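You operate a simulated robot arm through the tools that you are given. There is no shell and no other tool. Be economical: measure what you need, move in short steps, check, and stop when the job is done.

You run a simulated robot arm. Do the job below in one go: nothing can be reset, and whatever is moved stays where it is left.

TASK
Put the lettered lens labelled "T" from the top of the long bench on the low shelf of the camera table and the lettered lens that says "A" on top of the red carton. Put the 0.1 grey shim from the top of the long bench on top of the grey plastic box and the 0.6 grey shim on the top of the dry cabinet. Put the white bar shim that says "0.3" from the top of the long bench on top of the gold extension ring and the white bar shim labelled "0.5" on the top of the wash bench. The order is free. Set down upright: lettered lens.

Only the result counts: the job must be done as asked and must still hold three seconds after the hand-in. Knocking over, shifting, dropping, spilling or breaking anything else fails it.

THE ROBOT
A 7-joint arm with a two-finger parallel gripper on a trunk, on a base that drives. Base frame: it is fixed to the floor where the robot stands at the start and does not move with it; the origin is under the middle of the robot, x ahead of it, y to its left, z up. Lengths are in m, angles in degrees, forces in N, time in s.
With the tool pointing down near the work surface it reaches from about 0.44 to 0.9 m from the robot's upright axis, wherever it stands. Its first joint turns from -17.0 to 126.0 degrees. Places, roughly: grey plastic box [1.25, -0.5, 0.75]; low shelf of the camera table [1.7, 2.2, 0.3]; top of the dry cabinet [-0.4, 1.1, 1.5]; top of the wash bench [-0.1, 4.2, 0.8]. Payload 1.57 kg.
The TCP is the grasp point between the finger pads, 0.03 m short of the fingertips. In the tool frame z runs along the fingers and y along their closing line. Largest opening 0.08 m; finger width 0.017, thickness 0.012; the body of the gripper, 0.04 by 0.082 m, starts 0.08 m behind the TCP.
Orientation is told as [roll, pitch, yaw] about the base's x, y, z axes, in that order, counted from this pose: with the fingers straight down and closing along the base's y, the tool's x points along the base's -x, its y along +y and its z along -z.

THE INTERFACE
- The arm moves only by the tool play_rows. Its argument "series" is text: rows parted by semicolons, each of 7 numbers parted by spaces: the turn, a rotation vector about the tool's x, y, z in units of 5 degrees (1.0 is 5 degrees), then the shift along the tool's x, y, z in units of 20 mm (1.0 is 20 mm), then the finger opening in m, from 0 to 0.08. In form: rx ry rz tx ty tz grip; .... A call has 1 to 20 rows; each row shifts and turns the commanded pose from where the row before left it, along the tool's axes as they then stand. A call with a number of a shift or a turn outside -1 to 1 is refused whole. Each row takes 0.2 s and may step no farther than 0.05 m and 8.6 degrees from the row before; otherwise, or with a gripper value out of range, the whole call is refused. A pose out of reach is approached as far as the arm can. The call stops where the force on the tool passes 40 N (or 10 N more than at its start, if that is more) or the arm is blocked; 0.2 s more then pass. The fingers move at their own pace (about 0.045 m/s each) and stop on an object; they squeeze with about 42 N. The grip force told is the motor's: it shows also when the fingers shut on nothing. Time passes only in rows, and 0.2 s behind the last, so rows that do not move let the fingers close. The reply holds the time, the measured pose of the TCP, the force on the tool along the base axes, the opening and the grip force, in the units named above and with some noise, with the torque about the TCP (base axes, N m) and any sound that the robot's microphone picked up.
- Cameras (640 x 400 px; columns grow to the right, rows downward): "scene" is now at [-0.0276, -0.1581, 1.3156]; the picture's right is [0.81, -0.59, 0.00], its down [-0.25, -0.34, -0.91] and it looks along [0.54, 0.73, -0.42] (base axes); focal length 214 px, centre (320, 200). "wrist" rides on the gripper at [0.072, -0.007, -0.122] in the tool frame; the picture's right is [0.09, 1.00, 0.00], its down [-0.84, 0.08, -0.54] and it looks along [-0.54, 0.05, 0.84] (tool axes); focal length 238 px, centre (320, 200). There is no depth. A picture from a camera that has moved, and an enlarged one, comes with that camera's place and axes in the base frame and with its lens.
- capture(camera): a new picture of that camera. The clock stands still meanwhile.
- slide_trunk(by): slides the trunk up (or, below 0, down) by that many m; the arm and the scene camera ride with it, the base frame stays. It gives what a move gives, with no picture.
- roll_base(legs): drives the robot by 1 to 6 legs, each [ahead, left, turn to the left] in m, m and degrees, along the robot's own axes; the way and the turn of a leg run together, so that a leg with both is an arc; at most 1.5 m and 180 degrees a leg. The arm and the cameras ride along, it lands a little off, and it stops where it bumps. It gives what a move gives.
- head_to(pan, tilt): turns the head with the scene camera to pan (to the left, within 109 degrees either way) and tilt (down, from -29 to 69), counted from straight ahead of the robot. It gives what a move gives.
- inspect(camera, box): a new picture of the part [left, top, right, bottom] of that camera's present view, enlarged. The clock stands still meanwhile.
- sign_off(): hands the job in; it is judged then, once.

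Work in short steps. Places have to be worked out from the pictures, the camera data and where the tool is seen: move nearer, look again, correct. Check each grasp and each placing, and mend what went wrong. You have 186 turns and 164 pictures in all, those below and enlarged ones among them. Open the gripper and draw the arm clear of the work before you hand the job in, unless the task says otherwise.

The tools are called after "Request:" by a JSON object that holds its "api" and its "payload". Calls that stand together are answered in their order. play_rows: Moves the arm, as the interface text tells. Its arguments: {"type":"object","properties":{"series":{"type":"string"}},"required":["series"]} The other tools are called the same way: slide_trunk (by) slides the trunk up or down; roll_base (legs) drives the base; head_to (pan, tilt) turns the head that bears the scene camera; capture (camera) takes a picture; inspect (camera, box) takes an enlarged picture of a part of a camera's view; sign_off () hands the job in.

At the start:

```text
time: 0.0
position: [0.4911, 0.0636, 0.999]
tool_rot: [0.0, 0.0, 0.0]
contact_force: [-0.2, 0.8, -0.5]
moment: [0.01, -0.07, 0.01]
gripper_width: 0.0799
grasp_force: 0.0
trunk travel left (down, up): [-0.675, 0.115]
robot x, y, heading: [0.0043, -0.0013, 0.1]
head pan, tilt: [53.6, 25.0]
```

scene: 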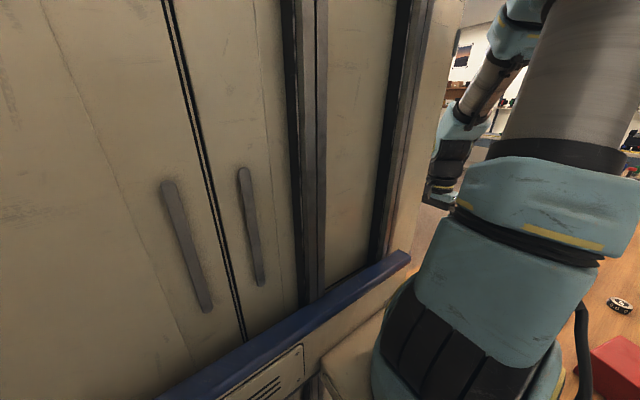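
wrist: 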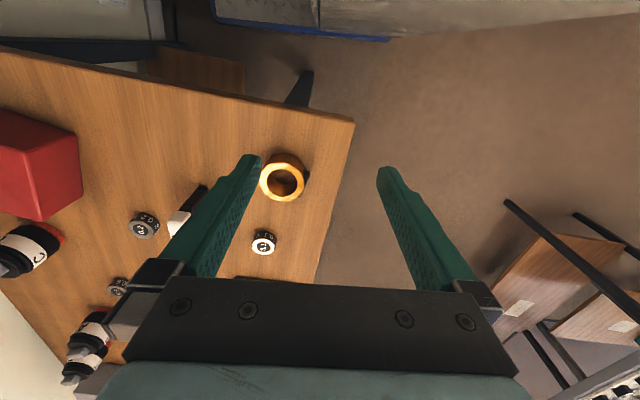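

First I look around with the head to find the long bench and its items.

Request:
{"api": "head_to", "payload": {"pan": -20, "tilt": 35}}

Request:
{"api": "capture", "payload": {"camera": "scene"}}

Request:
{"api": "inspect", "payload": {"camera": "wrist", "box": [0, 100, 320, 400]}}

```text
time: 1.5
position: [0.4913, 0.0642, 1.0001]
tool_rot: [0.0, 0.1, 0.0]
contact_force: [-0.3, -0.4, -1.2]
moment: [0.0, 0.0, -0.01]
gripper_width: 0.08
grasp_force: 0.1
trunk travel left (down, up): [-0.675, 0.115]
robot x, y, heading: [0.0001, 0.0007, -0.2]
head pan, tilt: [-20.0, 35.0]
```

```text
161 pictures are left
camera scene: at [0.0006, -0.2623, 1.2998], right [-0.34, -0.94, 0.0], down [-0.54, 0.2, -0.82], along [0.77, -0.28, -0.57], focal length 214 px, centre (320, 200)
```

scene: 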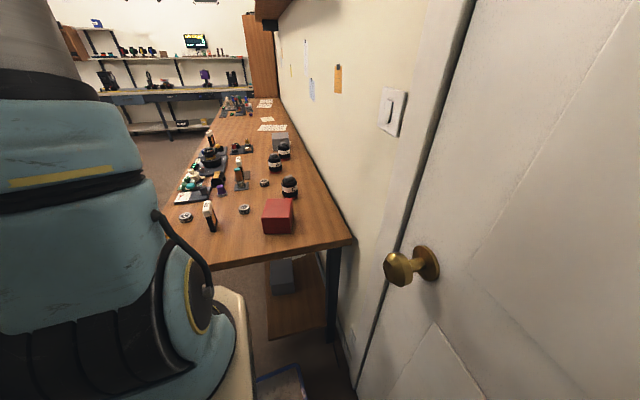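

```text
1.33 times, centred on (160, 250) of wrist
camera zoom: at [0.418, 0.0574, 1.1225], right [-0.09, 1.0, 0.0], down [0.84, 0.08, 0.54], along [0.54, 0.05, -0.84], focal length 318 px, centre (533, 133)
```

zoom: 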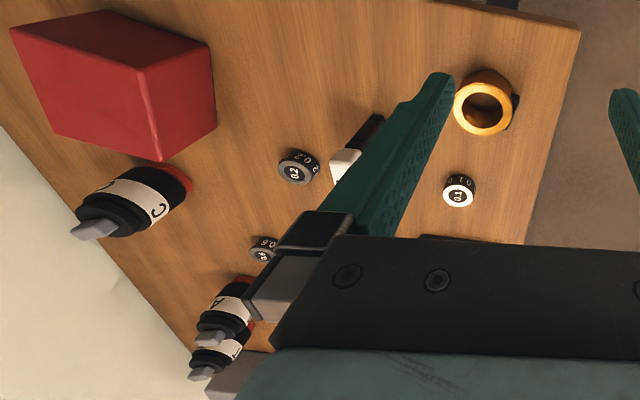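

The bench runs ahead along +x on my right. I enlarge it to read labels.

Request:
{"api": "inspect", "payload": {"camera": "scene", "box": [160, 80, 320, 180]}}

Request:
{"api": "inspect", "payload": {"camera": "scene", "box": [160, 150, 320, 250]}}

Request:
{"api": "inspect", "payload": {"camera": "scene", "box": [170, 130, 250, 180]}}

```text
4.00 times, centred on (240, 130) of scene
camera zoom: at [0.0006, -0.2623, 1.2998], right [-0.34, -0.94, 0.0], down [-0.54, 0.2, -0.82], along [0.77, -0.28, -0.57], focal length 858 px, centre (640, 480)
```

zoom: 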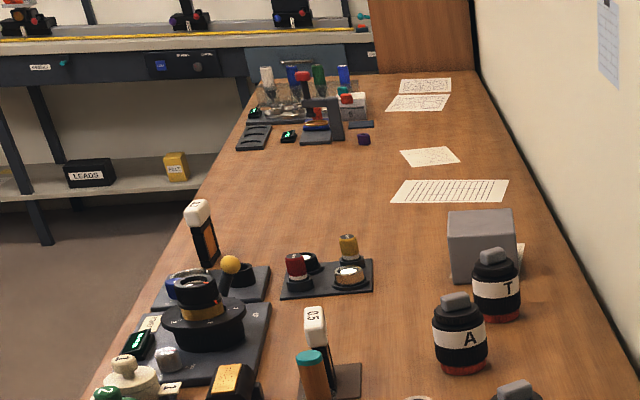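

```text
4.00 times, centred on (240, 200) of scene
camera zoom: at [0.0006, -0.2623, 1.2998], right [-0.34, -0.94, 0.0], down [-0.54, 0.2, -0.82], along [0.77, -0.28, -0.57], focal length 858 px, centre (640, 200)
```

zoom: 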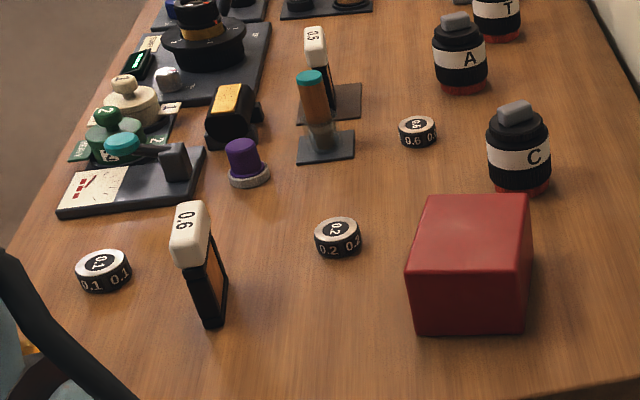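

```text
8.00 times, centred on (210, 155) of scene
camera zoom: at [0.0006, -0.2623, 1.2998], right [-0.34, -0.94, 0.0], down [-0.54, 0.2, -0.82], along [0.77, -0.28, -0.57], focal length 1716 px, centre (1200, 560)
```

zoom: 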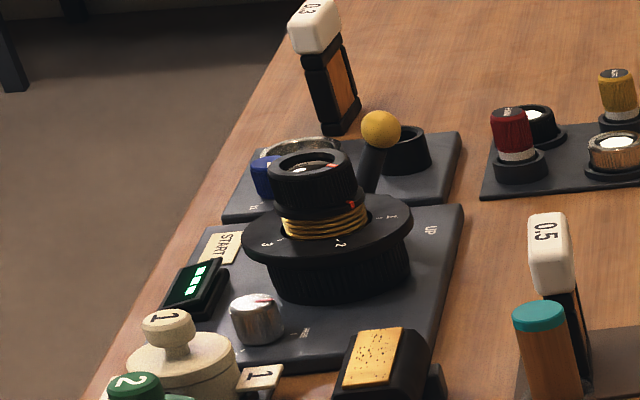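

Bench top is about z 0.80. Now I survey the rest of the room to know the routes and destinations.

Request:
{"api": "head_to", "payload": {"pan": 35, "tilt": 15}}

Request:
{"api": "capture", "payload": {"camera": "scene"}}

Request:
{"api": "head_to", "payload": {"pan": 85, "tilt": 15}}

Request:
{"api": "capture", "payload": {"camera": "scene"}}

Request:
{"api": "head_to", "payload": {"pan": 109, "tilt": 40}}

Request:
{"api": "capture", "payload": {"camera": "scene"}}

Request:
{"api": "head_to", "payload": {"pan": 10, "tilt": 60}}

Request:
{"api": "capture", "payload": {"camera": "scene"}}

```text
time: 2.7
position: [0.4915, 0.0637, 0.9996]
tool_rot: [0.0, 0.0, 0.0]
contact_force: [0.0, 0.9, 0.2]
moment: [0.03, 0.01, 0.02]
gripper_width: 0.0798
grasp_force: 0.0
trunk travel left (down, up): [-0.675, 0.115]
robot x, y, heading: [0.0003, 0.0024, -0.2]
head pan, tilt: [35.0, 15.0]
```

```text
156 pictures are left
camera scene: at [-0.0056, -0.1788, 1.3318], right [0.57, -0.82, 0.0], down [-0.21, -0.15, -0.97], along [0.79, 0.55, -0.26], focal length 214 px, centre (320, 200)
```

scene: 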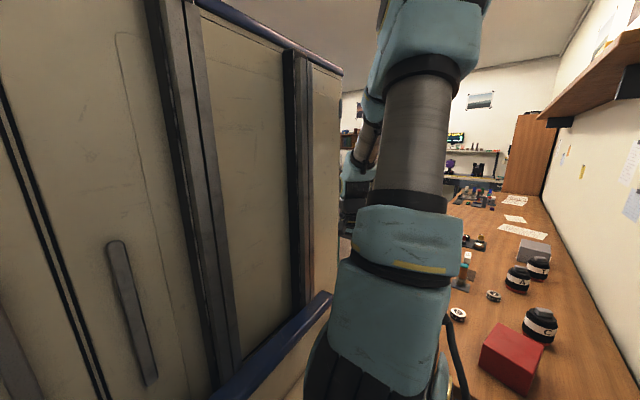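

```text
time: 3.9
position: [0.491, 0.0632, 0.999]
tool_rot: [0.0, -0.1, -0.1]
contact_force: [-0.1, -0.3, -0.2]
moment: [-0.01, 0.02, -0.02]
gripper_width: 0.0801
grasp_force: 0.0
trunk travel left (down, up): [-0.675, 0.115]
robot x, y, heading: [-0.0023, 0.0003, -0.0]
head pan, tilt: [85.0, 15.0]
```

```text
155 pictures are left
camera scene: at [-0.074, -0.1392, 1.3318], right [1.0, -0.09, 0.0], down [-0.02, -0.26, -0.97], along [0.09, 0.96, -0.26], focal length 214 px, centre (320, 200)
```

scene: 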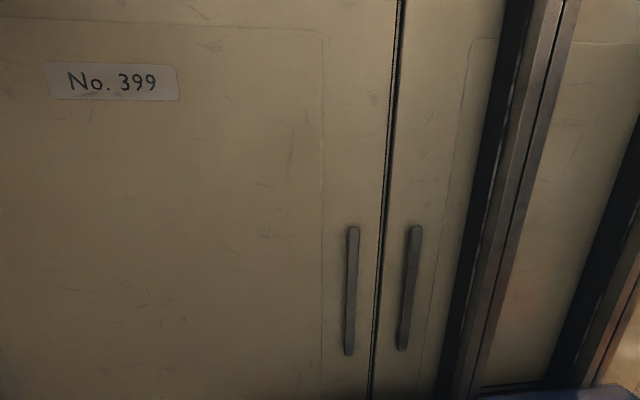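

```text
time: 4.8
position: [0.4912, 0.0655, 1.0003]
tool_rot: [0.0, 0.0, 0.0]
contact_force: [0.5, -0.1, -0.2]
moment: [0.01, 0.02, -0.01]
gripper_width: 0.0801
grasp_force: 0.0
trunk travel left (down, up): [-0.675, 0.115]
robot x, y, heading: [-0.0039, 0.0019, -0.0]
head pan, tilt: [108.9, 40.0]
```

```text
154 pictures are left
camera scene: at [-0.1096, -0.1518, 1.2923], right [0.95, 0.32, 0.0], down [0.21, -0.61, -0.77], along [-0.25, 0.73, -0.64], focal length 214 px, centre (320, 200)
```

scene: 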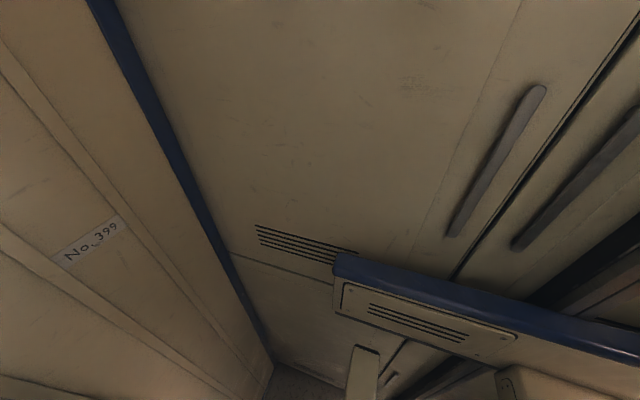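

```text
time: 6.5
position: [0.4916, 0.0642, 0.9994]
tool_rot: [0.0, 0.0, 0.0]
contact_force: [-0.7, 0.5, -0.8]
moment: [0.01, -0.01, 0.0]
gripper_width: 0.08
grasp_force: 0.0
trunk travel left (down, up): [-0.675, 0.115]
robot x, y, heading: [0.0003, -0.0006, 0.2]
head pan, tilt: [10.0, 60.0]
```

```text
153 pictures are left
camera scene: at [-0.0165, -0.2207, 1.2655], right [0.17, -0.98, 0.0], down [-0.85, -0.15, -0.5], along [0.49, 0.09, -0.87], focal length 214 px, centre (320, 200)
```

scene: 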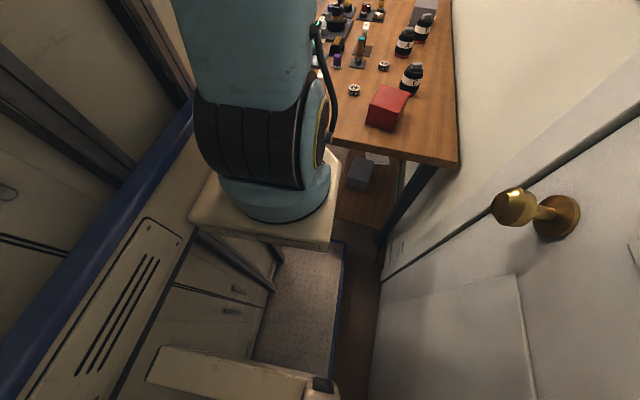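

The cream "cabinet" is my own mast (triangulates to the robot centre). I turn left in place to see the other side of the room.

Request:
{"api": "roll_base", "payload": {"legs": [[0, 0, 60]]}}

Request:
{"api": "head_to", "payload": {"pan": 0, "tilt": 25}}

Request:
{"api": "capture", "payload": {"camera": "scene"}}

Request:
{"api": "capture", "payload": {"camera": "wrist"}}

```text
time: 9.6
position: [0.1826, 0.4607, 0.9995]
tool_rot: [0.0, 0.0, 60.9]
contact_force: [-0.3, 0.3, 0.1]
moment: [0.02, 0.01, -0.01]
gripper_width: 0.0801
grasp_force: 0.0
trunk travel left (down, up): [-0.675, 0.115]
robot x, y, heading: [0.0003, -0.0025, 61.0]
head pan, tilt: [10.0, 60.0]
```

```text
time: 10.6
position: [0.184, 0.4616, 0.9997]
tool_rot: [0.0, -0.1, 60.8]
contact_force: [-1.3, 0.1, -0.4]
moment: [0.01, -0.01, 0.02]
gripper_width: 0.0798
grasp_force: 0.0
trunk travel left (down, up): [-0.675, 0.115]
robot x, y, heading: [-0.0013, 0.0003, 61.0]
head pan, tilt: [0.0, 25.0]
```

```text
152 pictures are left
camera scene: at [0.2046, -0.1036, 1.3155], right [0.87, -0.49, 0.0], down [-0.21, -0.37, -0.91], along [0.44, 0.79, -0.42], focal length 214 px, centre (320, 200)
```

scene: 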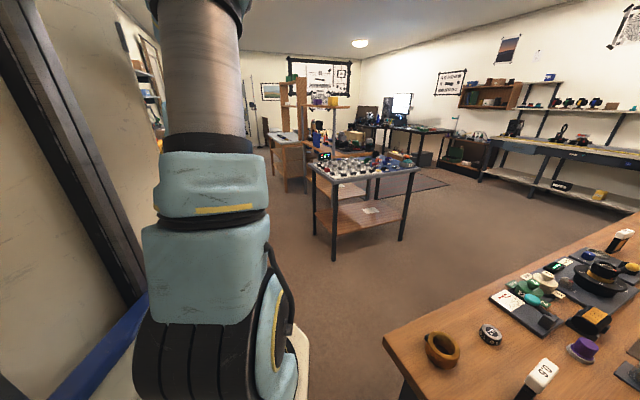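

```text
151 pictures are left
camera wrist: at [0.1526, 0.3942, 1.1225], right [-0.91, 0.4, 0.0], down [0.34, 0.77, 0.54], along [0.22, 0.5, -0.84], focal length 238 px, centre (320, 200)
```

wrist: 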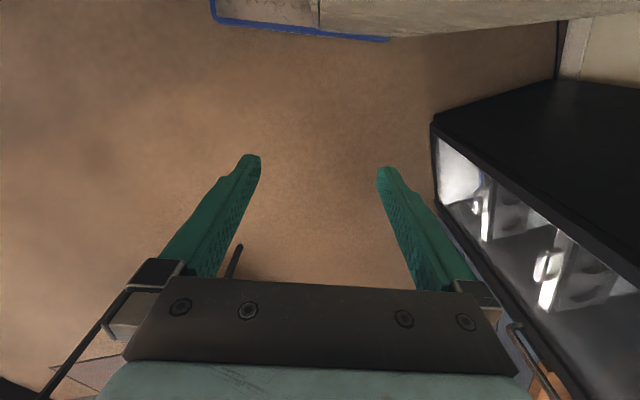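

The camera table and wash bench are visible; the dry cabinet seems to be on the left. I turn further to measure it.

Request:
{"api": "roll_base", "payload": {"legs": [[0, 0, 40]]}}

Request:
{"api": "head_to", "payload": {"pan": 15, "tilt": 25}}

Request:
{"api": "capture", "payload": {"camera": "scene"}}

Request:
{"api": "capture", "payload": {"camera": "wrist"}}

```text
time: 12.4
position: [0.0337, 0.4036, 0.987]
tool_rot: [3.2, -0.5, 79.8]
contact_force: [-0.8, 0.9, -0.5]
moment: [-0.12, -0.12, 0.0]
gripper_width: 0.0798
grasp_force: 0.1
trunk travel left (down, up): [-0.675, 0.115]
robot x, y, heading: [-0.0436, -0.08, 80.2]
head pan, tilt: [0.0, 25.0]
stopped in leg 1: the robot was blocked; the commanded pose is now the measured one
```

```text
time: 13.1
position: [0.028, 0.4041, 0.9882]
tool_rot: [2.9, -0.4, 80.1]
contact_force: [0.7, -0.4, 0.6]
moment: [-0.01, 0.0, -0.02]
gripper_width: 0.08
grasp_force: 0.0
trunk travel left (down, up): [-0.675, 0.115]
robot x, y, heading: [-0.0441, -0.081, 80.1]
head pan, tilt: [15.0, 25.0]
```

```text
150 pictures are left
camera scene: at [0.1281, -0.1031, 1.3259], right [1.0, 0.09, 0.02], down [0.06, -0.42, -0.9], along [-0.07, 0.9, -0.43], focal length 214 px, centre (320, 200)
```

scene: 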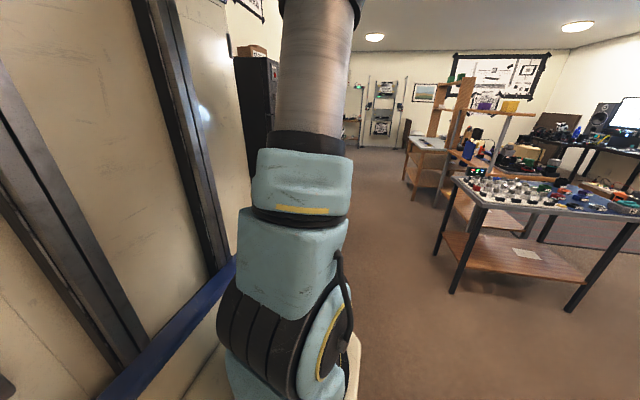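

```text
149 pictures are left
camera wrist: at [0.0266, 0.3302, 1.1106], right [-1.0, 0.08, 0.05], down [0.09, 0.83, 0.55], along [0.0, 0.56, -0.83], focal length 238 px, centre (320, 200)
```

wrist: 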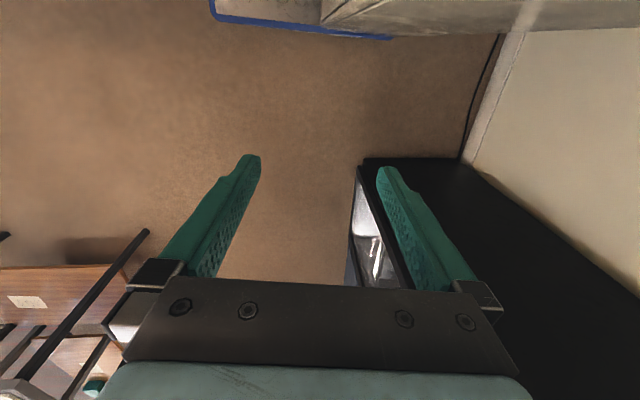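

The base was blocked and is slightly tilted. I turn back a bit to free it.

Request:
{"api": "roll_base", "payload": {"legs": [[0, 0, -15]]}}

Request:
{"api": "head_to", "payload": {"pan": 0, "tilt": 65}}

Request:
{"api": "capture", "payload": {"camera": "scene"}}

Request:
{"api": "head_to", "payload": {"pan": -80, "tilt": 55}}

Request:
{"api": "capture", "payload": {"camera": "scene"}}

```text
time: 14.4
position: [0.1471, 0.4236, 0.9876]
tool_rot: [3.2, -0.4, 68.2]
contact_force: [-0.5, 0.2, 0.8]
moment: [0.01, -0.06, 0.0]
gripper_width: 0.0799
grasp_force: 0.0
trunk travel left (down, up): [-0.675, 0.115]
robot x, y, heading: [-0.0259, -0.032, 68.3]
head pan, tilt: [15.0, 25.0]
```

```text
time: 15.5
position: [0.1471, 0.4237, 0.9893]
tool_rot: [3.2, -0.5, 68.2]
contact_force: [-0.3, 0.3, 0.5]
moment: [0.02, -0.02, 0.02]
gripper_width: 0.08
grasp_force: 0.0
trunk travel left (down, up): [-0.675, 0.115]
robot x, y, heading: [-0.0259, -0.0336, 68.3]
head pan, tilt: [0.0, 65.0]
```

```text
148 pictures are left
camera scene: at [0.1789, -0.1396, 1.26], right [0.93, -0.37, 0.0], down [-0.34, -0.84, -0.42], along [0.16, 0.39, -0.91], focal length 214 px, centre (320, 200)
```

scene: 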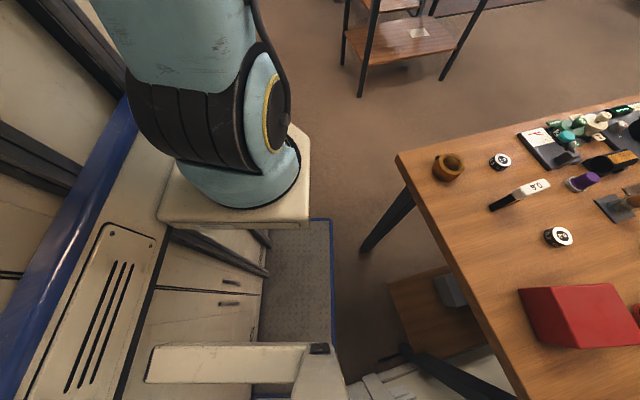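

```text
time: 17.0
position: [0.1474, 0.424, 0.9889]
tool_rot: [3.2, -0.4, 68.3]
contact_force: [0.5, 0.7, -0.3]
moment: [-0.01, 0.02, 0.0]
gripper_width: 0.0801
grasp_force: 0.1
trunk travel left (down, up): [-0.675, 0.115]
robot x, y, heading: [-0.0258, -0.0329, 68.2]
head pan, tilt: [-80.0, 55.0]
```

```text
147 pictures are left
camera scene: at [0.227, -0.2106, 1.2715], right [-0.2, -0.98, 0.0], down [-0.8, 0.17, -0.57], along [0.56, -0.12, -0.82], focal length 214 px, centre (320, 200)
```

scene: 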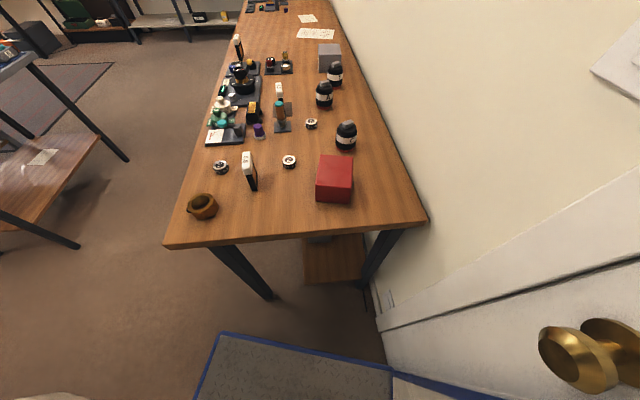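

Base is level again; the wall behind blocked it. The dry cabinet's corner is at about (-0.2, 0.87). I raise the trunk and drive forward out of the gap, then around to face the bench's long side.

Request:
{"api": "slide_trunk", "payload": {"by": 0.1}}

Request:
{"api": "roll_base", "payload": {"legs": [[0.8, 0, 0], [0.5, 0, -60]]}}

Request:
{"api": "head_to", "payload": {"pan": -30, "tilt": 35}}

Request:
{"api": "capture", "payload": {"camera": "scene"}}

```text
time: 18.3
position: [0.1481, 0.4245, 1.0881]
tool_rot: [3.2, -0.4, 68.2]
contact_force: [0.0, 0.3, 0.2]
moment: [0.0, -0.01, -0.01]
gripper_width: 0.08
grasp_force: 0.0
trunk travel left (down, up): [-0.775, 0.015]
robot x, y, heading: [-0.0273, -0.0324, 68.2]
head pan, tilt: [-80.0, 55.0]
```

```text
time: 25.3
position: [1.1193, 1.1099, 1.088]
tool_rot: [3.2, -0.3, 9.7]
contact_force: [0.6, -0.6, 0.1]
moment: [-0.02, -0.04, -0.02]
gripper_width: 0.0801
grasp_force: 0.0
trunk travel left (down, up): [-0.775, 0.015]
robot x, y, heading: [0.6392, 1.0121, 9.8]
head pan, tilt: [-80.0, 55.0]
stopped in leg 2: the robot was blocked; the commanded pose is now the measured one
```

```text
time: 26.5
position: [1.1191, 1.1104, 1.0879]
tool_rot: [3.2, -0.3, 9.7]
contact_force: [0.9, -0.4, 0.2]
moment: [-0.01, -0.03, 0.02]
gripper_width: 0.0801
grasp_force: 0.1
trunk travel left (down, up): [-0.775, 0.015]
robot x, y, heading: [0.6371, 1.0176, 9.8]
head pan, tilt: [-30.0, 35.0]
```

```text
146 pictures are left
camera scene: at [0.6785, 0.7444, 1.3998], right [-0.35, -0.94, 0.0], down [-0.54, 0.2, -0.82], along [0.77, -0.28, -0.57], focal length 214 px, centre (320, 200)
```

scene: 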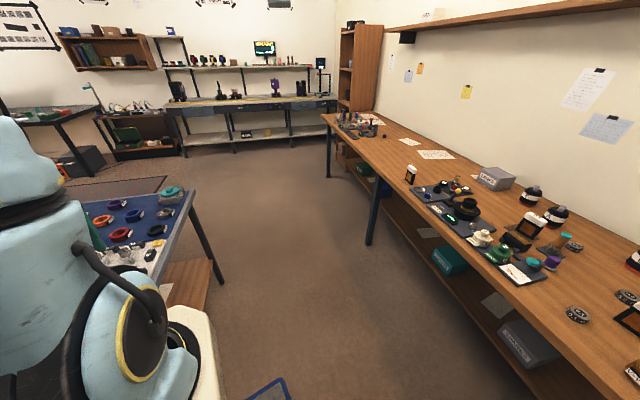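

The camera table corner is near; something blocked just at the end of the arc. I look around more on the left and downward.

Request:
{"api": "head_to", "payload": {"pan": 0, "tilt": 40}}

Request:
{"api": "capture", "payload": {"camera": "scene"}}

Request:
{"api": "capture", "payload": {"camera": "wrist"}}

Request:
{"api": "head_to", "payload": {"pan": -105, "tilt": 45}}

Request:
{"api": "capture", "payload": {"camera": "scene"}}

```text
time: 27.5
position: [1.1186, 1.1101, 1.0876]
tool_rot: [3.1, -0.3, 9.6]
contact_force: [0.5, 0.5, 0.4]
moment: [0.0, 0.04, 0.02]
gripper_width: 0.0799
grasp_force: 0.1
trunk travel left (down, up): [-0.775, 0.015]
robot x, y, heading: [0.638, 1.0171, 9.9]
head pan, tilt: [0.0, 40.0]
```

```text
145 pictures are left
camera scene: at [0.6797, 0.7893, 1.3922], right [0.17, -0.99, 0.0], down [-0.63, -0.11, -0.77], along [0.76, 0.13, -0.64], focal length 214 px, centre (320, 200)
```

scene: 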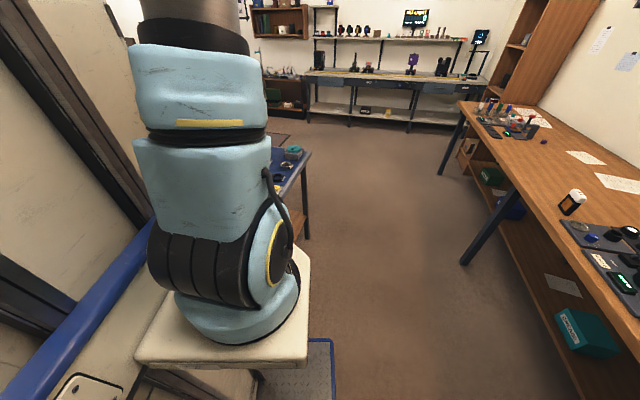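

```text
144 pictures are left
camera wrist: at [1.0481, 1.0847, 1.2098], right [-0.26, 0.96, 0.05], down [0.81, 0.19, 0.55], along [0.52, 0.19, -0.83], focal length 238 px, centre (320, 200)
```

wrist: 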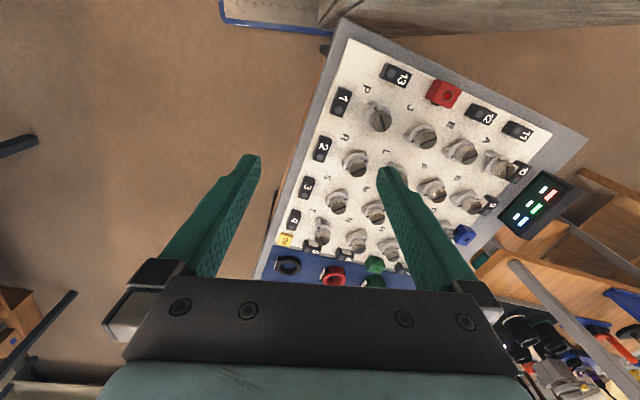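

```text
time: 29.3
position: [1.1187, 1.1102, 1.0884]
tool_rot: [3.1, -0.2, 9.7]
contact_force: [0.3, 0.4, 0.5]
moment: [-0.02, -0.02, 0.04]
gripper_width: 0.0798
grasp_force: 0.0
trunk travel left (down, up): [-0.775, 0.015]
robot x, y, heading: [0.6375, 1.0176, 10.0]
head pan, tilt: [-105.0, 45.0]
```

```text
143 pictures are left
camera scene: at [0.5886, 0.6938, 1.385], right [-1.0, 0.09, 0.0], down [0.06, 0.7, -0.71], along [-0.06, -0.7, -0.71], focal length 214 px, centre (320, 200)
```

scene: 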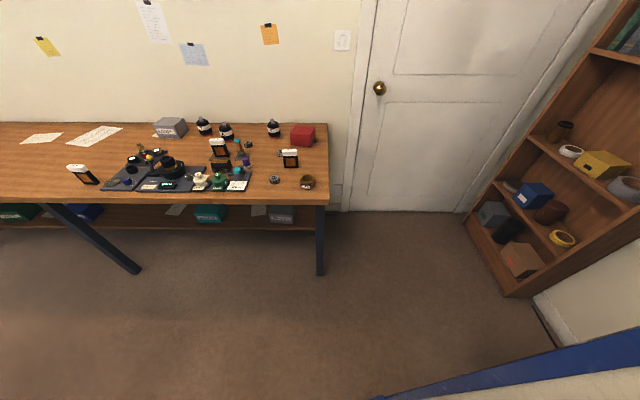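

The robot nudged against the leg of the nearer table, so I back off, then turn to face the bench's long side.

Request:
{"api": "roll_base", "payload": {"legs": [[-0.2, 0, 0], [0, 0, -100]]}}

Request:
{"api": "head_to", "payload": {"pan": 20, "tilt": 40}}

Request:
{"api": "capture", "payload": {"camera": "scene"}}

```text
time: 35.1
position: [0.4449, 0.4932, 1.0878]
tool_rot: [3.1, -0.3, -90.5]
contact_force: [0.8, -0.4, -0.4]
moment: [0.0, 0.01, 0.0]
gripper_width: 0.08
grasp_force: 0.0
trunk travel left (down, up): [-0.775, 0.015]
robot x, y, heading: [0.4397, 0.983, -90.5]
head pan, tilt: [-105.0, 45.0]
```

```text
time: 37.2
position: [0.4448, 0.4934, 1.0875]
tool_rot: [3.2, -0.4, -90.5]
contact_force: [-0.4, 0.9, 0.0]
moment: [-0.01, -0.01, 0.02]
gripper_width: 0.0798
grasp_force: 0.1
trunk travel left (down, up): [-0.775, 0.015]
robot x, y, heading: [0.4382, 0.9889, -90.2]
head pan, tilt: [20.0, 40.0]
```

```text
142 pictures are left
camera scene: at [0.2365, 0.9823, 1.3922], right [-0.94, -0.33, 0.0], down [-0.21, 0.61, -0.77], along [0.26, -0.72, -0.64], focal length 214 px, centre (320, 200)
```

scene: 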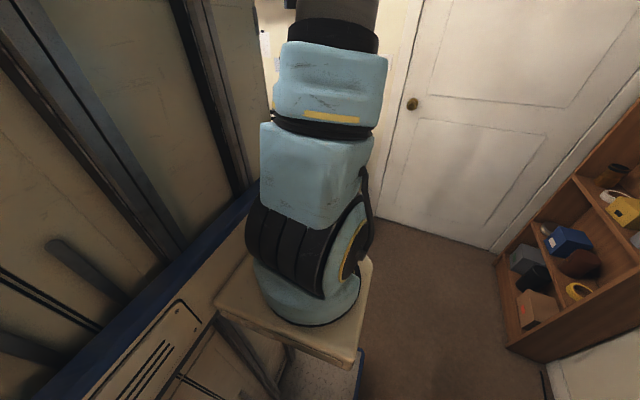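

Now drive toward the bench and sideways along it, arm above the bench.

Request:
{"api": "roll_base", "payload": {"legs": [[0.4, 0, 0], [0, 0.38, 0]]}}

Request:
{"api": "capture", "payload": {"camera": "wrist"}}

Request:
{"api": "head_to", "payload": {"pan": 0, "tilt": 60}}

Request:
{"api": "capture", "payload": {"camera": "scene"}}

```text
time: 41.7
position: [0.8215, 0.09, 1.0883]
tool_rot: [3.2, -0.4, -90.7]
contact_force: [0.5, -0.1, 0.2]
moment: [0.01, 0.01, 0.0]
gripper_width: 0.08
grasp_force: 0.1
trunk travel left (down, up): [-0.775, 0.015]
robot x, y, heading: [0.8165, 0.58, -90.5]
head pan, tilt: [20.0, 40.0]
```

```text
141 pictures are left
camera wrist: at [0.8078, 0.1628, 1.2098], right [1.0, 0.08, 0.05], down [0.04, -0.83, 0.55], along [0.09, -0.55, -0.83], focal length 238 px, centre (320, 200)
```

wrist: 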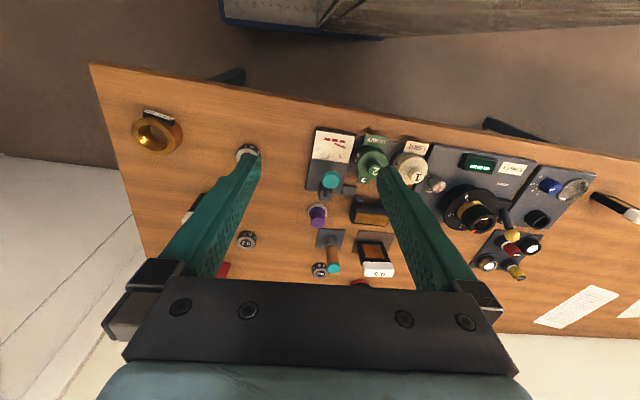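

```text
time: 42.5
position: [0.8205, 0.0906, 1.088]
tool_rot: [3.3, -0.3, -90.7]
contact_force: [-0.1, -0.3, 0.7]
moment: [0.05, 0.01, 0.03]
gripper_width: 0.0801
grasp_force: 0.2
trunk travel left (down, up): [-0.775, 0.015]
robot x, y, heading: [0.8192, 0.5787, -90.5]
head pan, tilt: [0.0, 60.0]
```

```text
140 pictures are left
camera scene: at [0.5851, 0.5931, 1.3655], right [-1.0, 0.01, 0.0], down [0.01, 0.87, -0.5], along [0.0, -0.5, -0.87], focal length 214 px, centre (320, 200)
```

scene: 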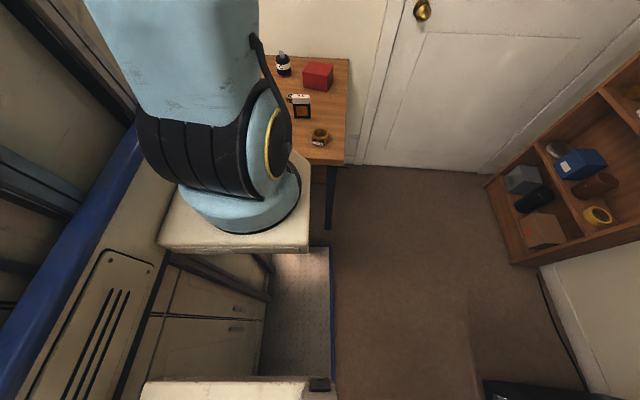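

Good view from the wrist. I enlarge the left part (gold ring, discs, bars) to check labels and colours.

Request:
{"api": "inspect", "payload": {"camera": "wrist", "box": [90, 90, 290, 215]}}

Request:
{"api": "inspect", "payload": {"camera": "wrist", "box": [225, 180, 425, 290]}}

```text
3.20 times, centred on (190, 152) of wrist
camera zoom: at [0.8078, 0.1628, 1.2098], right [1.0, 0.08, 0.05], down [0.04, -0.83, 0.55], along [0.09, -0.55, -0.83], focal length 763 px, centre (736, 352)
```

zoom: 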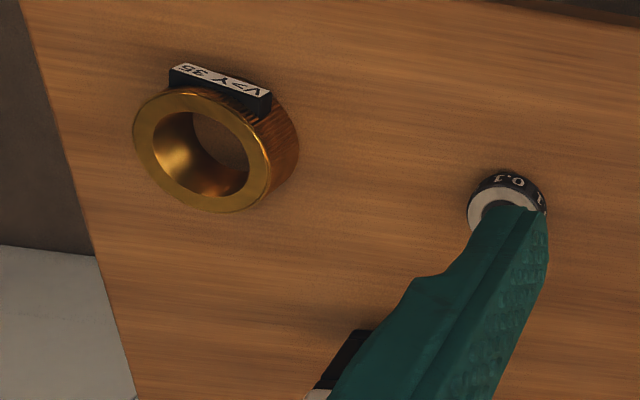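

```text
3.20 times, centred on (325, 235) of wrist
camera zoom: at [0.8078, 0.1628, 1.2098], right [1.0, 0.08, 0.05], down [0.04, -0.83, 0.55], along [0.09, -0.55, -0.83], focal length 763 px, centre (304, 88)
```

zoom: 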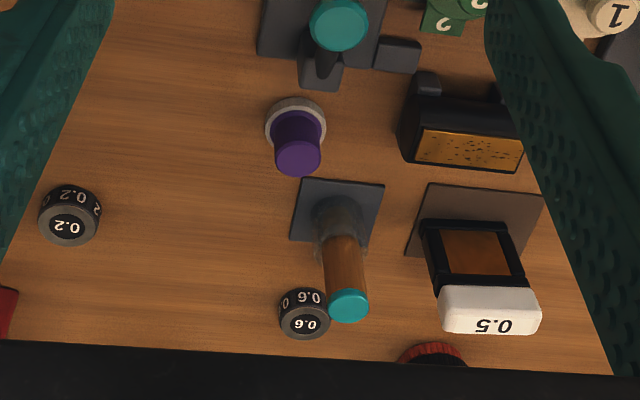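

Disc 0.1 is at about (0.717, -0.010), top z≈0.815. I level the tool and move over it, stopping at about z 0.93.

Request:
{"api": "play_rows", "payload": {"series": "0.64 0 0 -0.83 -0.87 0 0.08;0 0 0 -0.83 -0.87 0 0.08;0 0 0 -0.83 -0.87 0.5 0.08;0 0 0 -0.83 -0.87 0.8 0.08;0 0 0 -0.83 -0.87 0.8 0.08;0 0 0 -0.83 -0.87 0.8 0.08;0 0 0 0 0 1 0.08;0 0 0 0 0 1 0.08;0 0 0 0 0 1 0.08;0 0 0 0 0 1 0.08;0 0 0 0 0 1 0.08"}}

Request:
{"api": "capture", "payload": {"camera": "wrist"}}

```text
time: 44.9
position: [0.7162, -0.0104, 0.9311]
tool_rot: [0.1, -0.5, -90.6]
contact_force: [-0.8, 0.6, -0.6]
moment: [0.01, -0.04, 0.01]
gripper_width: 0.0797
grasp_force: 0.1
trunk travel left (down, up): [-0.775, 0.015]
robot x, y, heading: [0.8156, 0.5824, -90.5]
head pan, tilt: [0.0, 60.0]
```

```text
137 pictures are left
camera wrist: at [0.7095, 0.0626, 1.0532], right [1.0, 0.08, 0.0], down [0.07, -0.83, 0.55], along [0.04, -0.55, -0.84], focal length 238 px, centre (320, 200)
```

wrist: 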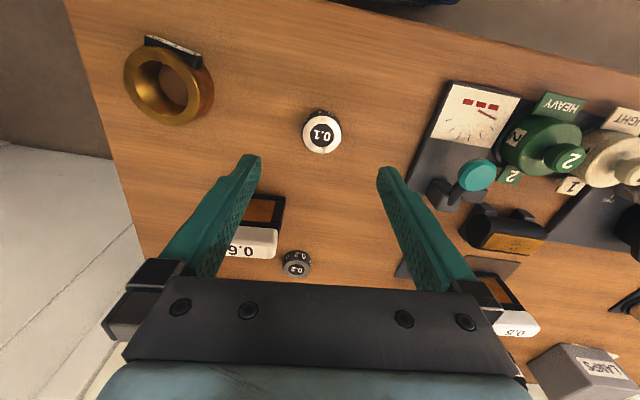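

The disc is right below the fingers. I check its colour against the 0.2 disc.

Request:
{"api": "inspect", "payload": {"camera": "wrist", "box": [260, 90, 380, 290]}}

Request:
{"api": "head_to", "payload": {"pan": 75, "tilt": 30}}

Request:
{"api": "capture", "payload": {"camera": "scene"}}

```text
2.00 times, centred on (320, 190) of wrist
camera zoom: at [0.7095, 0.0626, 1.0532], right [1.0, 0.08, 0.0], down [0.07, -0.83, 0.55], along [0.04, -0.55, -0.84], focal length 477 px, centre (320, 220)
```

zoom: 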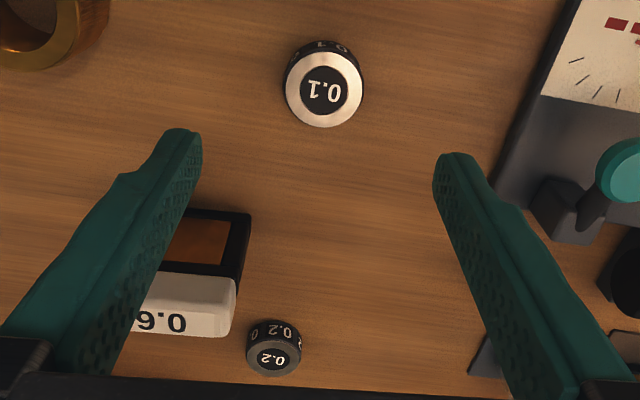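

```text
time: 46.4
position: [0.717, -0.0108, 0.9316]
tool_rot: [0.0, -0.3, -90.7]
contact_force: [-0.3, 0.1, -0.7]
moment: [0.0, 0.0, 0.02]
gripper_width: 0.0801
grasp_force: 0.0
trunk travel left (down, up): [-0.775, 0.015]
robot x, y, heading: [0.8173, 0.5829, -90.6]
head pan, tilt: [75.0, 30.0]
```

```text
135 pictures are left
camera scene: at [0.6728, 0.6354, 1.4076], right [-0.27, -0.96, 0.0], down [-0.48, 0.13, -0.87], along [0.83, -0.23, -0.5], focal length 214 px, centre (320, 200)
```

scene: 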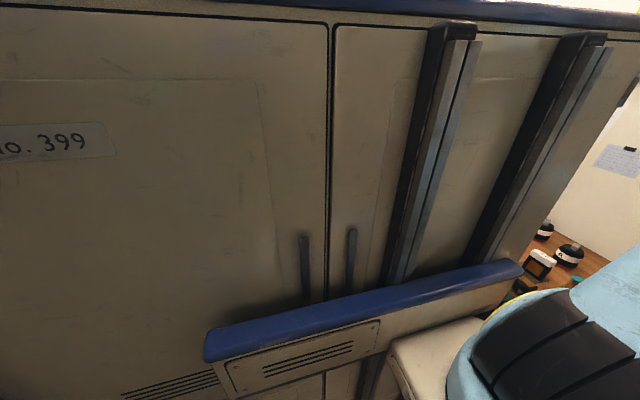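

Same type of disc (glare on the top ring). I descend to TCP z≈0.836 and close.

Request:
{"api": "play_rows", "payload": {"series": "0 0 0 0 0 1 0.08;0 0 0 0 0 1 0.08;0 0 0 0 0 1 0.08;0 0 0 0 0 1 0.08;0 0 0 0 0 0.7 0.08;0 0 0 0 0 0 0.03;0 0 0 0 0 0 0.03;0 0 0 0 0 0 0.02;0 0 0 0 0 0 0.02;0 0 0 0 0 0 0.02"}}

Request:
{"api": "capture", "payload": {"camera": "wrist"}}

```text
time: 48.6
position: [0.7157, -0.0093, 0.8343]
tool_rot: [0.0, -0.3, -90.7]
contact_force: [0.2, 0.1, -0.1]
moment: [0.0, -0.01, 0.03]
gripper_width: 0.039
grasp_force: 36.6
trunk travel left (down, up): [-0.775, 0.015]
robot x, y, heading: [0.8199, 0.5807, -90.8]
head pan, tilt: [75.0, 30.0]
```

```text
134 pictures are left
camera wrist: at [0.7092, 0.063, 0.9569], right [1.0, 0.08, 0.0], down [0.07, -0.83, 0.55], along [0.04, -0.55, -0.84], focal length 238 px, centre (320, 200)
```

wrist: 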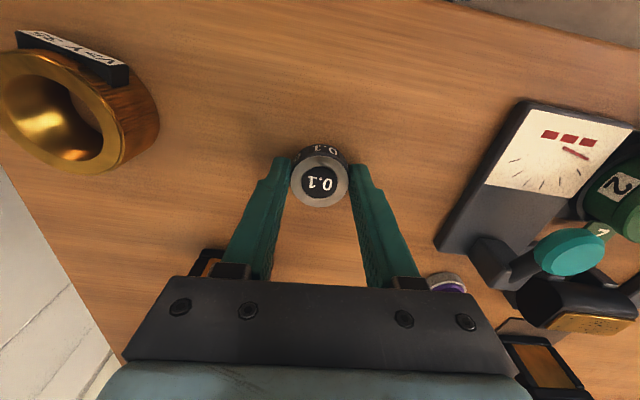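

Grasped (0.039 wide). Lift, then drive sideways along the bench to the grey box.

Request:
{"api": "play_rows", "payload": {"series": "0 0 0 0 0 -1 0.02;0 0 0 0 0 -1 0.02;0 0 0 0 0 -1 0.02;0 0 0 0 0 -1 0.02;0 0 0 0 0 -1 0.02;0 0 0 0 0 -1 0.02;0 0 0 0 0 -1 0.02;0 0 0 0 0 -1 0.02;0 0 0 0 0 -1 0.02;0 0 0 0 0 -1 0.02;0 0 0 0 0 -1 0.02;0 0 0 0 0 -1 0.02"}}

Request:
{"api": "roll_base", "payload": {"legs": [[0, 0.43, 0.8], [0.14, 0, 0]]}}

Request:
{"api": "capture", "payload": {"camera": "wrist"}}

```text
time: 51.2
position: [0.7162, -0.0109, 1.0763]
tool_rot: [0.0, -0.3, -90.8]
contact_force: [-0.4, -0.2, 0.0]
moment: [0.0, 0.04, 0.01]
gripper_width: 0.0385
grasp_force: 41.6
trunk travel left (down, up): [-0.775, 0.015]
robot x, y, heading: [0.8184, 0.5817, -90.6]
head pan, tilt: [75.0, 30.0]
```

```text
time: 54.7
position: [1.1417, -0.154, 1.0759]
tool_rot: [0.0, -0.3, -90.4]
contact_force: [-0.2, 0.3, -0.8]
moment: [0.03, -0.01, 0.0]
gripper_width: 0.0389
grasp_force: 41.9
trunk travel left (down, up): [-0.775, 0.015]
robot x, y, heading: [1.2408, 0.4364, -90.3]
head pan, tilt: [75.0, 30.0]
```

```text
133 pictures are left
camera wrist: at [1.1342, -0.082, 1.1985], right [1.0, 0.09, 0.0], down [0.07, -0.83, 0.55], along [0.05, -0.54, -0.84], focal length 238 px, centre (320, 200)
```

wrist: 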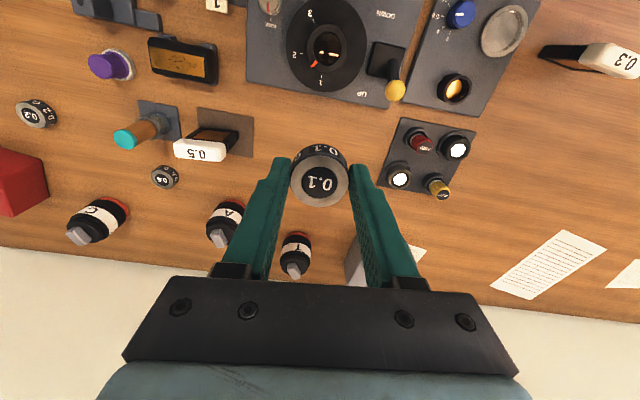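

Move the held disc toward the grey box, staying high.

Request:
{"api": "play_rows", "payload": {"series": "0 0 0 -1 0.4 0 0.02;0 0 0 -1 0.4 0 0.02;0 0 0 -1 0.4 0 0.02;0 0 0 -1 0.4 0 0.02;0 0 0 -1 0.4 0 0.02;0 0 0 -1 0.4 0 0.02;0 0 0 -1 0.4 0 0.02;0 0 0 -1 0.4 0 0.02;0 0 0 -1 0.4 0 0.02;0 0 0 -1 0.4 0 0.02"}}

Request:
{"api": "capture", "payload": {"camera": "wrist"}}

```text
time: 56.9
position: [1.2188, -0.3573, 1.0762]
tool_rot: [0.1, -0.3, -90.4]
contact_force: [0.2, 0.5, 0.3]
moment: [0.0, 0.01, 0.01]
gripper_width: 0.0387
grasp_force: 41.7
trunk travel left (down, up): [-0.775, 0.015]
robot x, y, heading: [1.2418, 0.4365, -90.0]
head pan, tilt: [75.0, 30.0]
```

```text
132 pictures are left
camera wrist: at [1.2124, -0.2837, 1.1995], right [1.0, 0.09, 0.0], down [0.07, -0.83, 0.55], along [0.05, -0.55, -0.84], focal length 238 px, centre (320, 200)
```

wrist: 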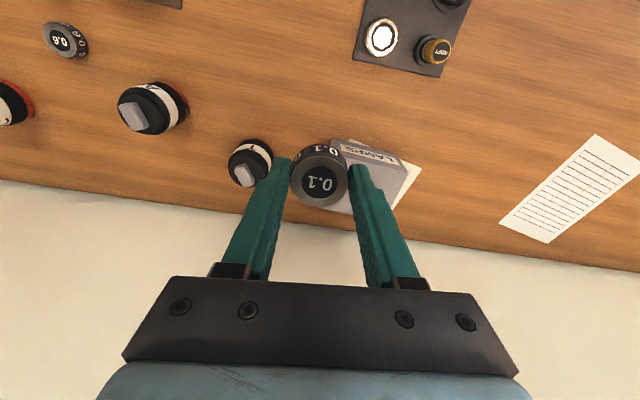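

Box top is estimated at centre (1.32, -0.48), z≈0.85. I drive a little closer so it is in easy reach.

Request:
{"api": "roll_base", "payload": {"legs": [[0.07, 0.08, 0]]}}

Request:
{"api": "capture", "payload": {"camera": "wrist"}}

```text
time: 57.9
position: [1.2431, -0.3777, 1.0761]
tool_rot: [0.0, -0.2, -90.8]
contact_force: [1.0, -0.2, -1.5]
moment: [0.03, -0.04, -0.02]
gripper_width: 0.0388
grasp_force: 41.9
trunk travel left (down, up): [-0.775, 0.015]
robot x, y, heading: [1.2681, 0.4153, -90.9]
head pan, tilt: [75.0, 30.0]
stopped in leg 1: the robot was blocked; the commanded pose is now the measured one
```

```text
131 pictures are left
camera wrist: at [1.2363, -0.3046, 1.1982], right [1.0, 0.08, 0.0], down [0.07, -0.84, 0.55], along [0.04, -0.54, -0.84], focal length 238 px, centre (320, 200)
```

wrist: 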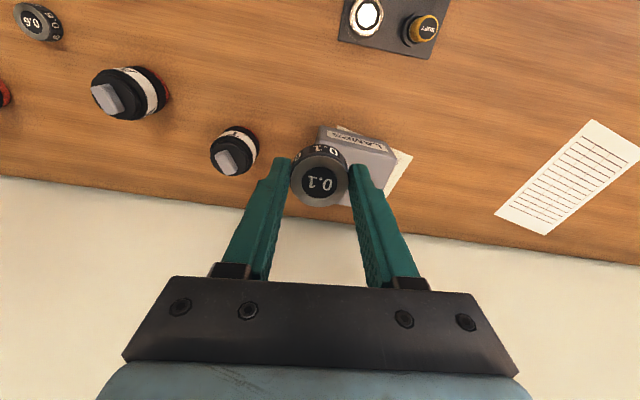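

The base bumps under the bench at this depth, so I back off 1.5 cm; the box spans x 1.247–1.365, front at y≈-0.425. I extend the arm to (1.305, -0.465).

Request:
{"api": "roll_base", "payload": {"legs": [[-0.015, 0, 0]]}}

Request:
{"api": "play_rows", "payload": {"series": "0 0 0 -1 0.6 0 0.02;0 0 0 -1 0.6 0 0.02;0 0 0 -1 0.6 0 0.02;0 0 0 -1 0.6 0 0.02;0 0 0 -1 0.6 0 0.02;0 0 0 0 0 1 0.02;0 0 0 0 0 1 0.02;0 0 0 0 0 1 0.02;0 0 0 0 0 1 0.02;0 0 0 0 0 0 0.02"}}

Request:
{"api": "capture", "payload": {"camera": "wrist"}}

```text
time: 58.6
position: [1.2445, -0.3616, 1.0752]
tool_rot: [0.0, -0.2, -90.7]
contact_force: [-0.5, -0.7, 0.4]
moment: [-0.02, 0.01, 0.01]
gripper_width: 0.0387
grasp_force: 41.8
trunk travel left (down, up): [-0.775, 0.015]
robot x, y, heading: [1.2687, 0.4316, -90.9]
head pan, tilt: [75.0, 30.0]
```

```text
time: 60.8
position: [1.3034, -0.4635, 0.9963]
tool_rot: [0.1, -0.2, -90.8]
contact_force: [0.3, 0.4, -1.2]
moment: [0.02, 0.04, 0.01]
gripper_width: 0.039
grasp_force: 41.3
trunk travel left (down, up): [-0.775, 0.015]
robot x, y, heading: [1.2704, 0.4321, -90.8]
head pan, tilt: [75.0, 30.0]
```

```text
130 pictures are left
camera wrist: at [1.2962, -0.391, 1.1188], right [1.0, 0.08, 0.0], down [0.07, -0.84, 0.55], along [0.04, -0.54, -0.84], focal length 238 px, centre (320, 200)
```

wrist: 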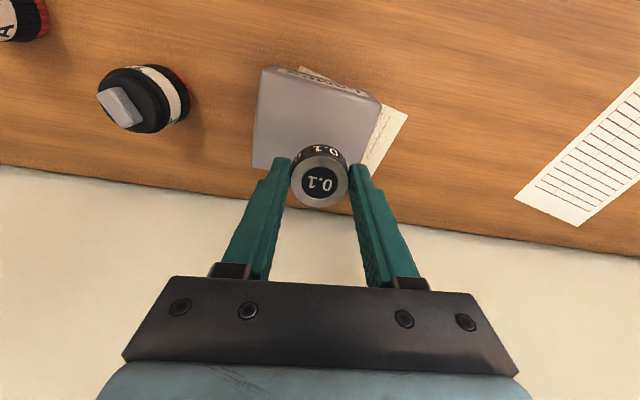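

Disc is over the box top. Small shift to centre and descend close to contact.

Request:
{"api": "play_rows", "payload": {"series": "0 0 0 -0.5 -0.5 1 0.02;0 0 0 0 0 1 0.02;0 0 0 0 0 1 0.02;0 0 0 0 0 1 0.02;0 0 0 0 0 1 0.02;0 0 0 0 0 0.2 0.02;0 0 0 0 0 0.1 0.02"}}

Request:
{"api": "inspect", "payload": {"camera": "wrist", "box": [200, 40, 440, 240]}}

```text
time: 62.1
position: [1.2931, -0.4778, 0.9058]
tool_rot: [0.2, -1.2, -90.8]
contact_force: [0.1, 1.0, 14.5]
moment: [0.15, 0.28, -0.05]
gripper_width: 0.0388
grasp_force: 42.0
trunk travel left (down, up): [-0.775, 0.015]
robot x, y, heading: [1.2693, 0.4305, -90.7]
head pan, tilt: [75.0, 30.0]
stopped in row 6: the force on the tool passed its limit at 51 N (the readings are from after the stop); the commanded pose is now the measured one
```

```text
2.00 times, centred on (320, 140) of wrist
camera zoom: at [1.2854, -0.4027, 1.0262], right [1.0, 0.08, 0.0], down [0.06, -0.83, 0.56], along [0.04, -0.56, -0.83], focal length 477 px, centre (320, 320)
```

zoom: 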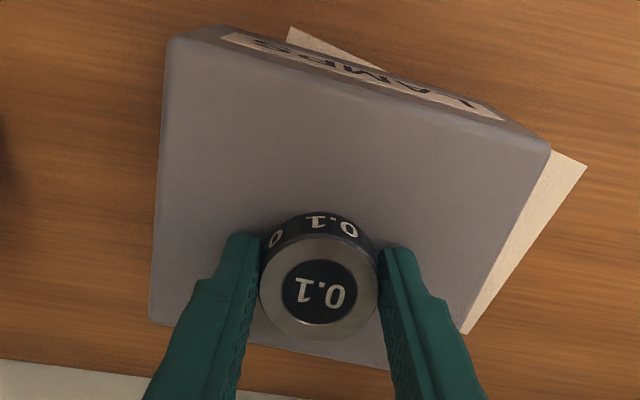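

Contact (box top z≈0.872). The disc is a bit near the back edge, so I lift slightly, shift 18 mm toward me and set down again.

Request:
{"api": "play_rows", "payload": {"series": "0 0 0 0 0 -0.5 0.02;0 0.2 0 0.9 0 0 0.02;0 0 0 0 0 0.3 0.02;0 0 0 0 0 0.1 0.02;0 0 0 0 0 0 0.02"}}

Request:
{"api": "inspect", "payload": {"camera": "wrist", "box": [200, 40, 440, 240]}}

```text
time: 63.3
position: [1.2916, -0.4579, 0.9058]
tool_rot: [0.1, 0.0, -90.9]
contact_force: [0.3, 0.2, 6.0]
moment: [-0.1, -0.03, 0.02]
gripper_width: 0.0384
grasp_force: 42.0
trunk travel left (down, up): [-0.775, 0.015]
robot x, y, heading: [1.269, 0.4297, -90.7]
head pan, tilt: [75.0, 30.0]
```

```text
2.00 times, centred on (320, 140) of wrist
camera zoom: at [1.2854, -0.3868, 1.0282], right [1.0, 0.08, 0.0], down [0.06, -0.84, 0.54], along [0.04, -0.54, -0.84], focal length 477 px, centre (320, 320)
```

zoom: 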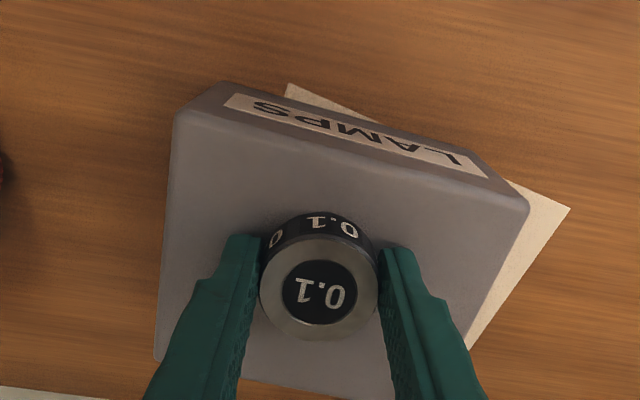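

In contact with 6 N, well centred. Open and lift.

Request:
{"api": "play_rows", "payload": {"series": "0 0 0 0 0 0 0.06;0 0 0 0 0 0 0.06;0 0 0 0 0 0 0.06;0 0 0 0 0 -1 0.06;0 0 0 0 0 -1 0.08;0 0 0 0 0 -1 0.08;0 0 0 0 0 -1 0.08;0 0 0 0 0 -1 0.08;0 0 0 0 0 -1 0.08;0 0 0 0 0 -1 0.08"}}

Request:
{"api": "capture", "payload": {"camera": "wrist"}}

```text
time: 65.5
position: [1.2924, -0.459, 1.0441]
tool_rot: [0.1, 0.1, -90.7]
contact_force: [-0.1, -0.1, 0.5]
moment: [0.01, 0.0, 0.04]
gripper_width: 0.0799
grasp_force: 0.0
trunk travel left (down, up): [-0.775, 0.015]
robot x, y, heading: [1.2672, 0.4319, -90.7]
head pan, tilt: [75.0, 30.0]
```

```text
127 pictures are left
camera wrist: at [1.2858, -0.3869, 1.1666], right [1.0, 0.08, 0.0], down [0.06, -0.84, 0.54], along [0.04, -0.54, -0.84], focal length 238 px, centre (320, 200)
```

wrist: 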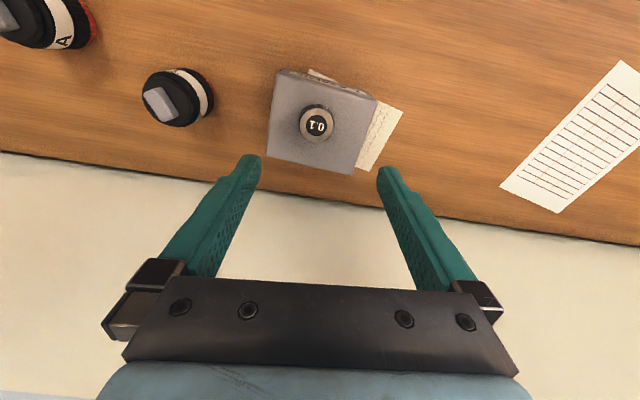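

0.1 shim is placed. Next the 0.3 bar: move over it near (1.46, -0.06).

Request:
{"api": "play_rows", "payload": {"series": "0 0 0 1 0.41 0 0.08;0 0 0 1 0.41 0 0.08;0 0 0 1 0.41 0 0.08;0 0 0 1 0.41 0 0.08;0 0 0 1 0.41 0 0.08;0 0 0 1 0.41 0 0.08;0 0 0 1 0.41 0 0.08;0 0 0 1 0.41 0 0.08;0 0 0 1 0.41 0 0.08;0 0 0 1 0.41 0 0.08;0 0 0 1 0.41 0 0.08;0 0 0 1 0.41 0 0.08;0 0 0 1 0.41 0 0.08;0 0 0 1 0.41 0 0.08;0 0 0 1 0.41 0 0.08;0 0 0 1 0.41 0 0.08;0 0 0 1 0.41 0 0.08;0 0 0 1 0.41 0 0.08"}}

Request:
{"api": "capture", "payload": {"camera": "wrist"}}

```text
time: 69.3
position: [1.4432, -0.1, 1.0449]
tool_rot: [0.0, 0.0, -90.9]
contact_force: [-0.2, 0.1, 0.7]
moment: [0.03, -0.03, -0.01]
gripper_width: 0.0799
grasp_force: 0.1
trunk travel left (down, up): [-0.775, 0.015]
robot x, y, heading: [1.2707, 0.4305, -91.0]
head pan, tilt: [75.0, 30.0]
```

```text
126 pictures are left
camera wrist: at [1.4368, -0.0282, 1.1676], right [1.0, 0.08, 0.0], down [0.06, -0.84, 0.54], along [0.04, -0.54, -0.84], focal length 238 px, centre (320, 200)
```

wrist: 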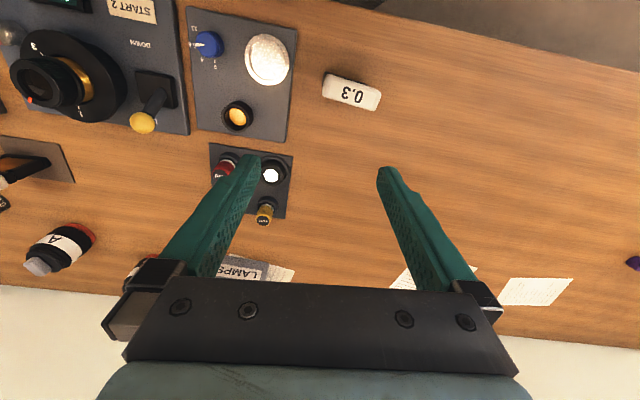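

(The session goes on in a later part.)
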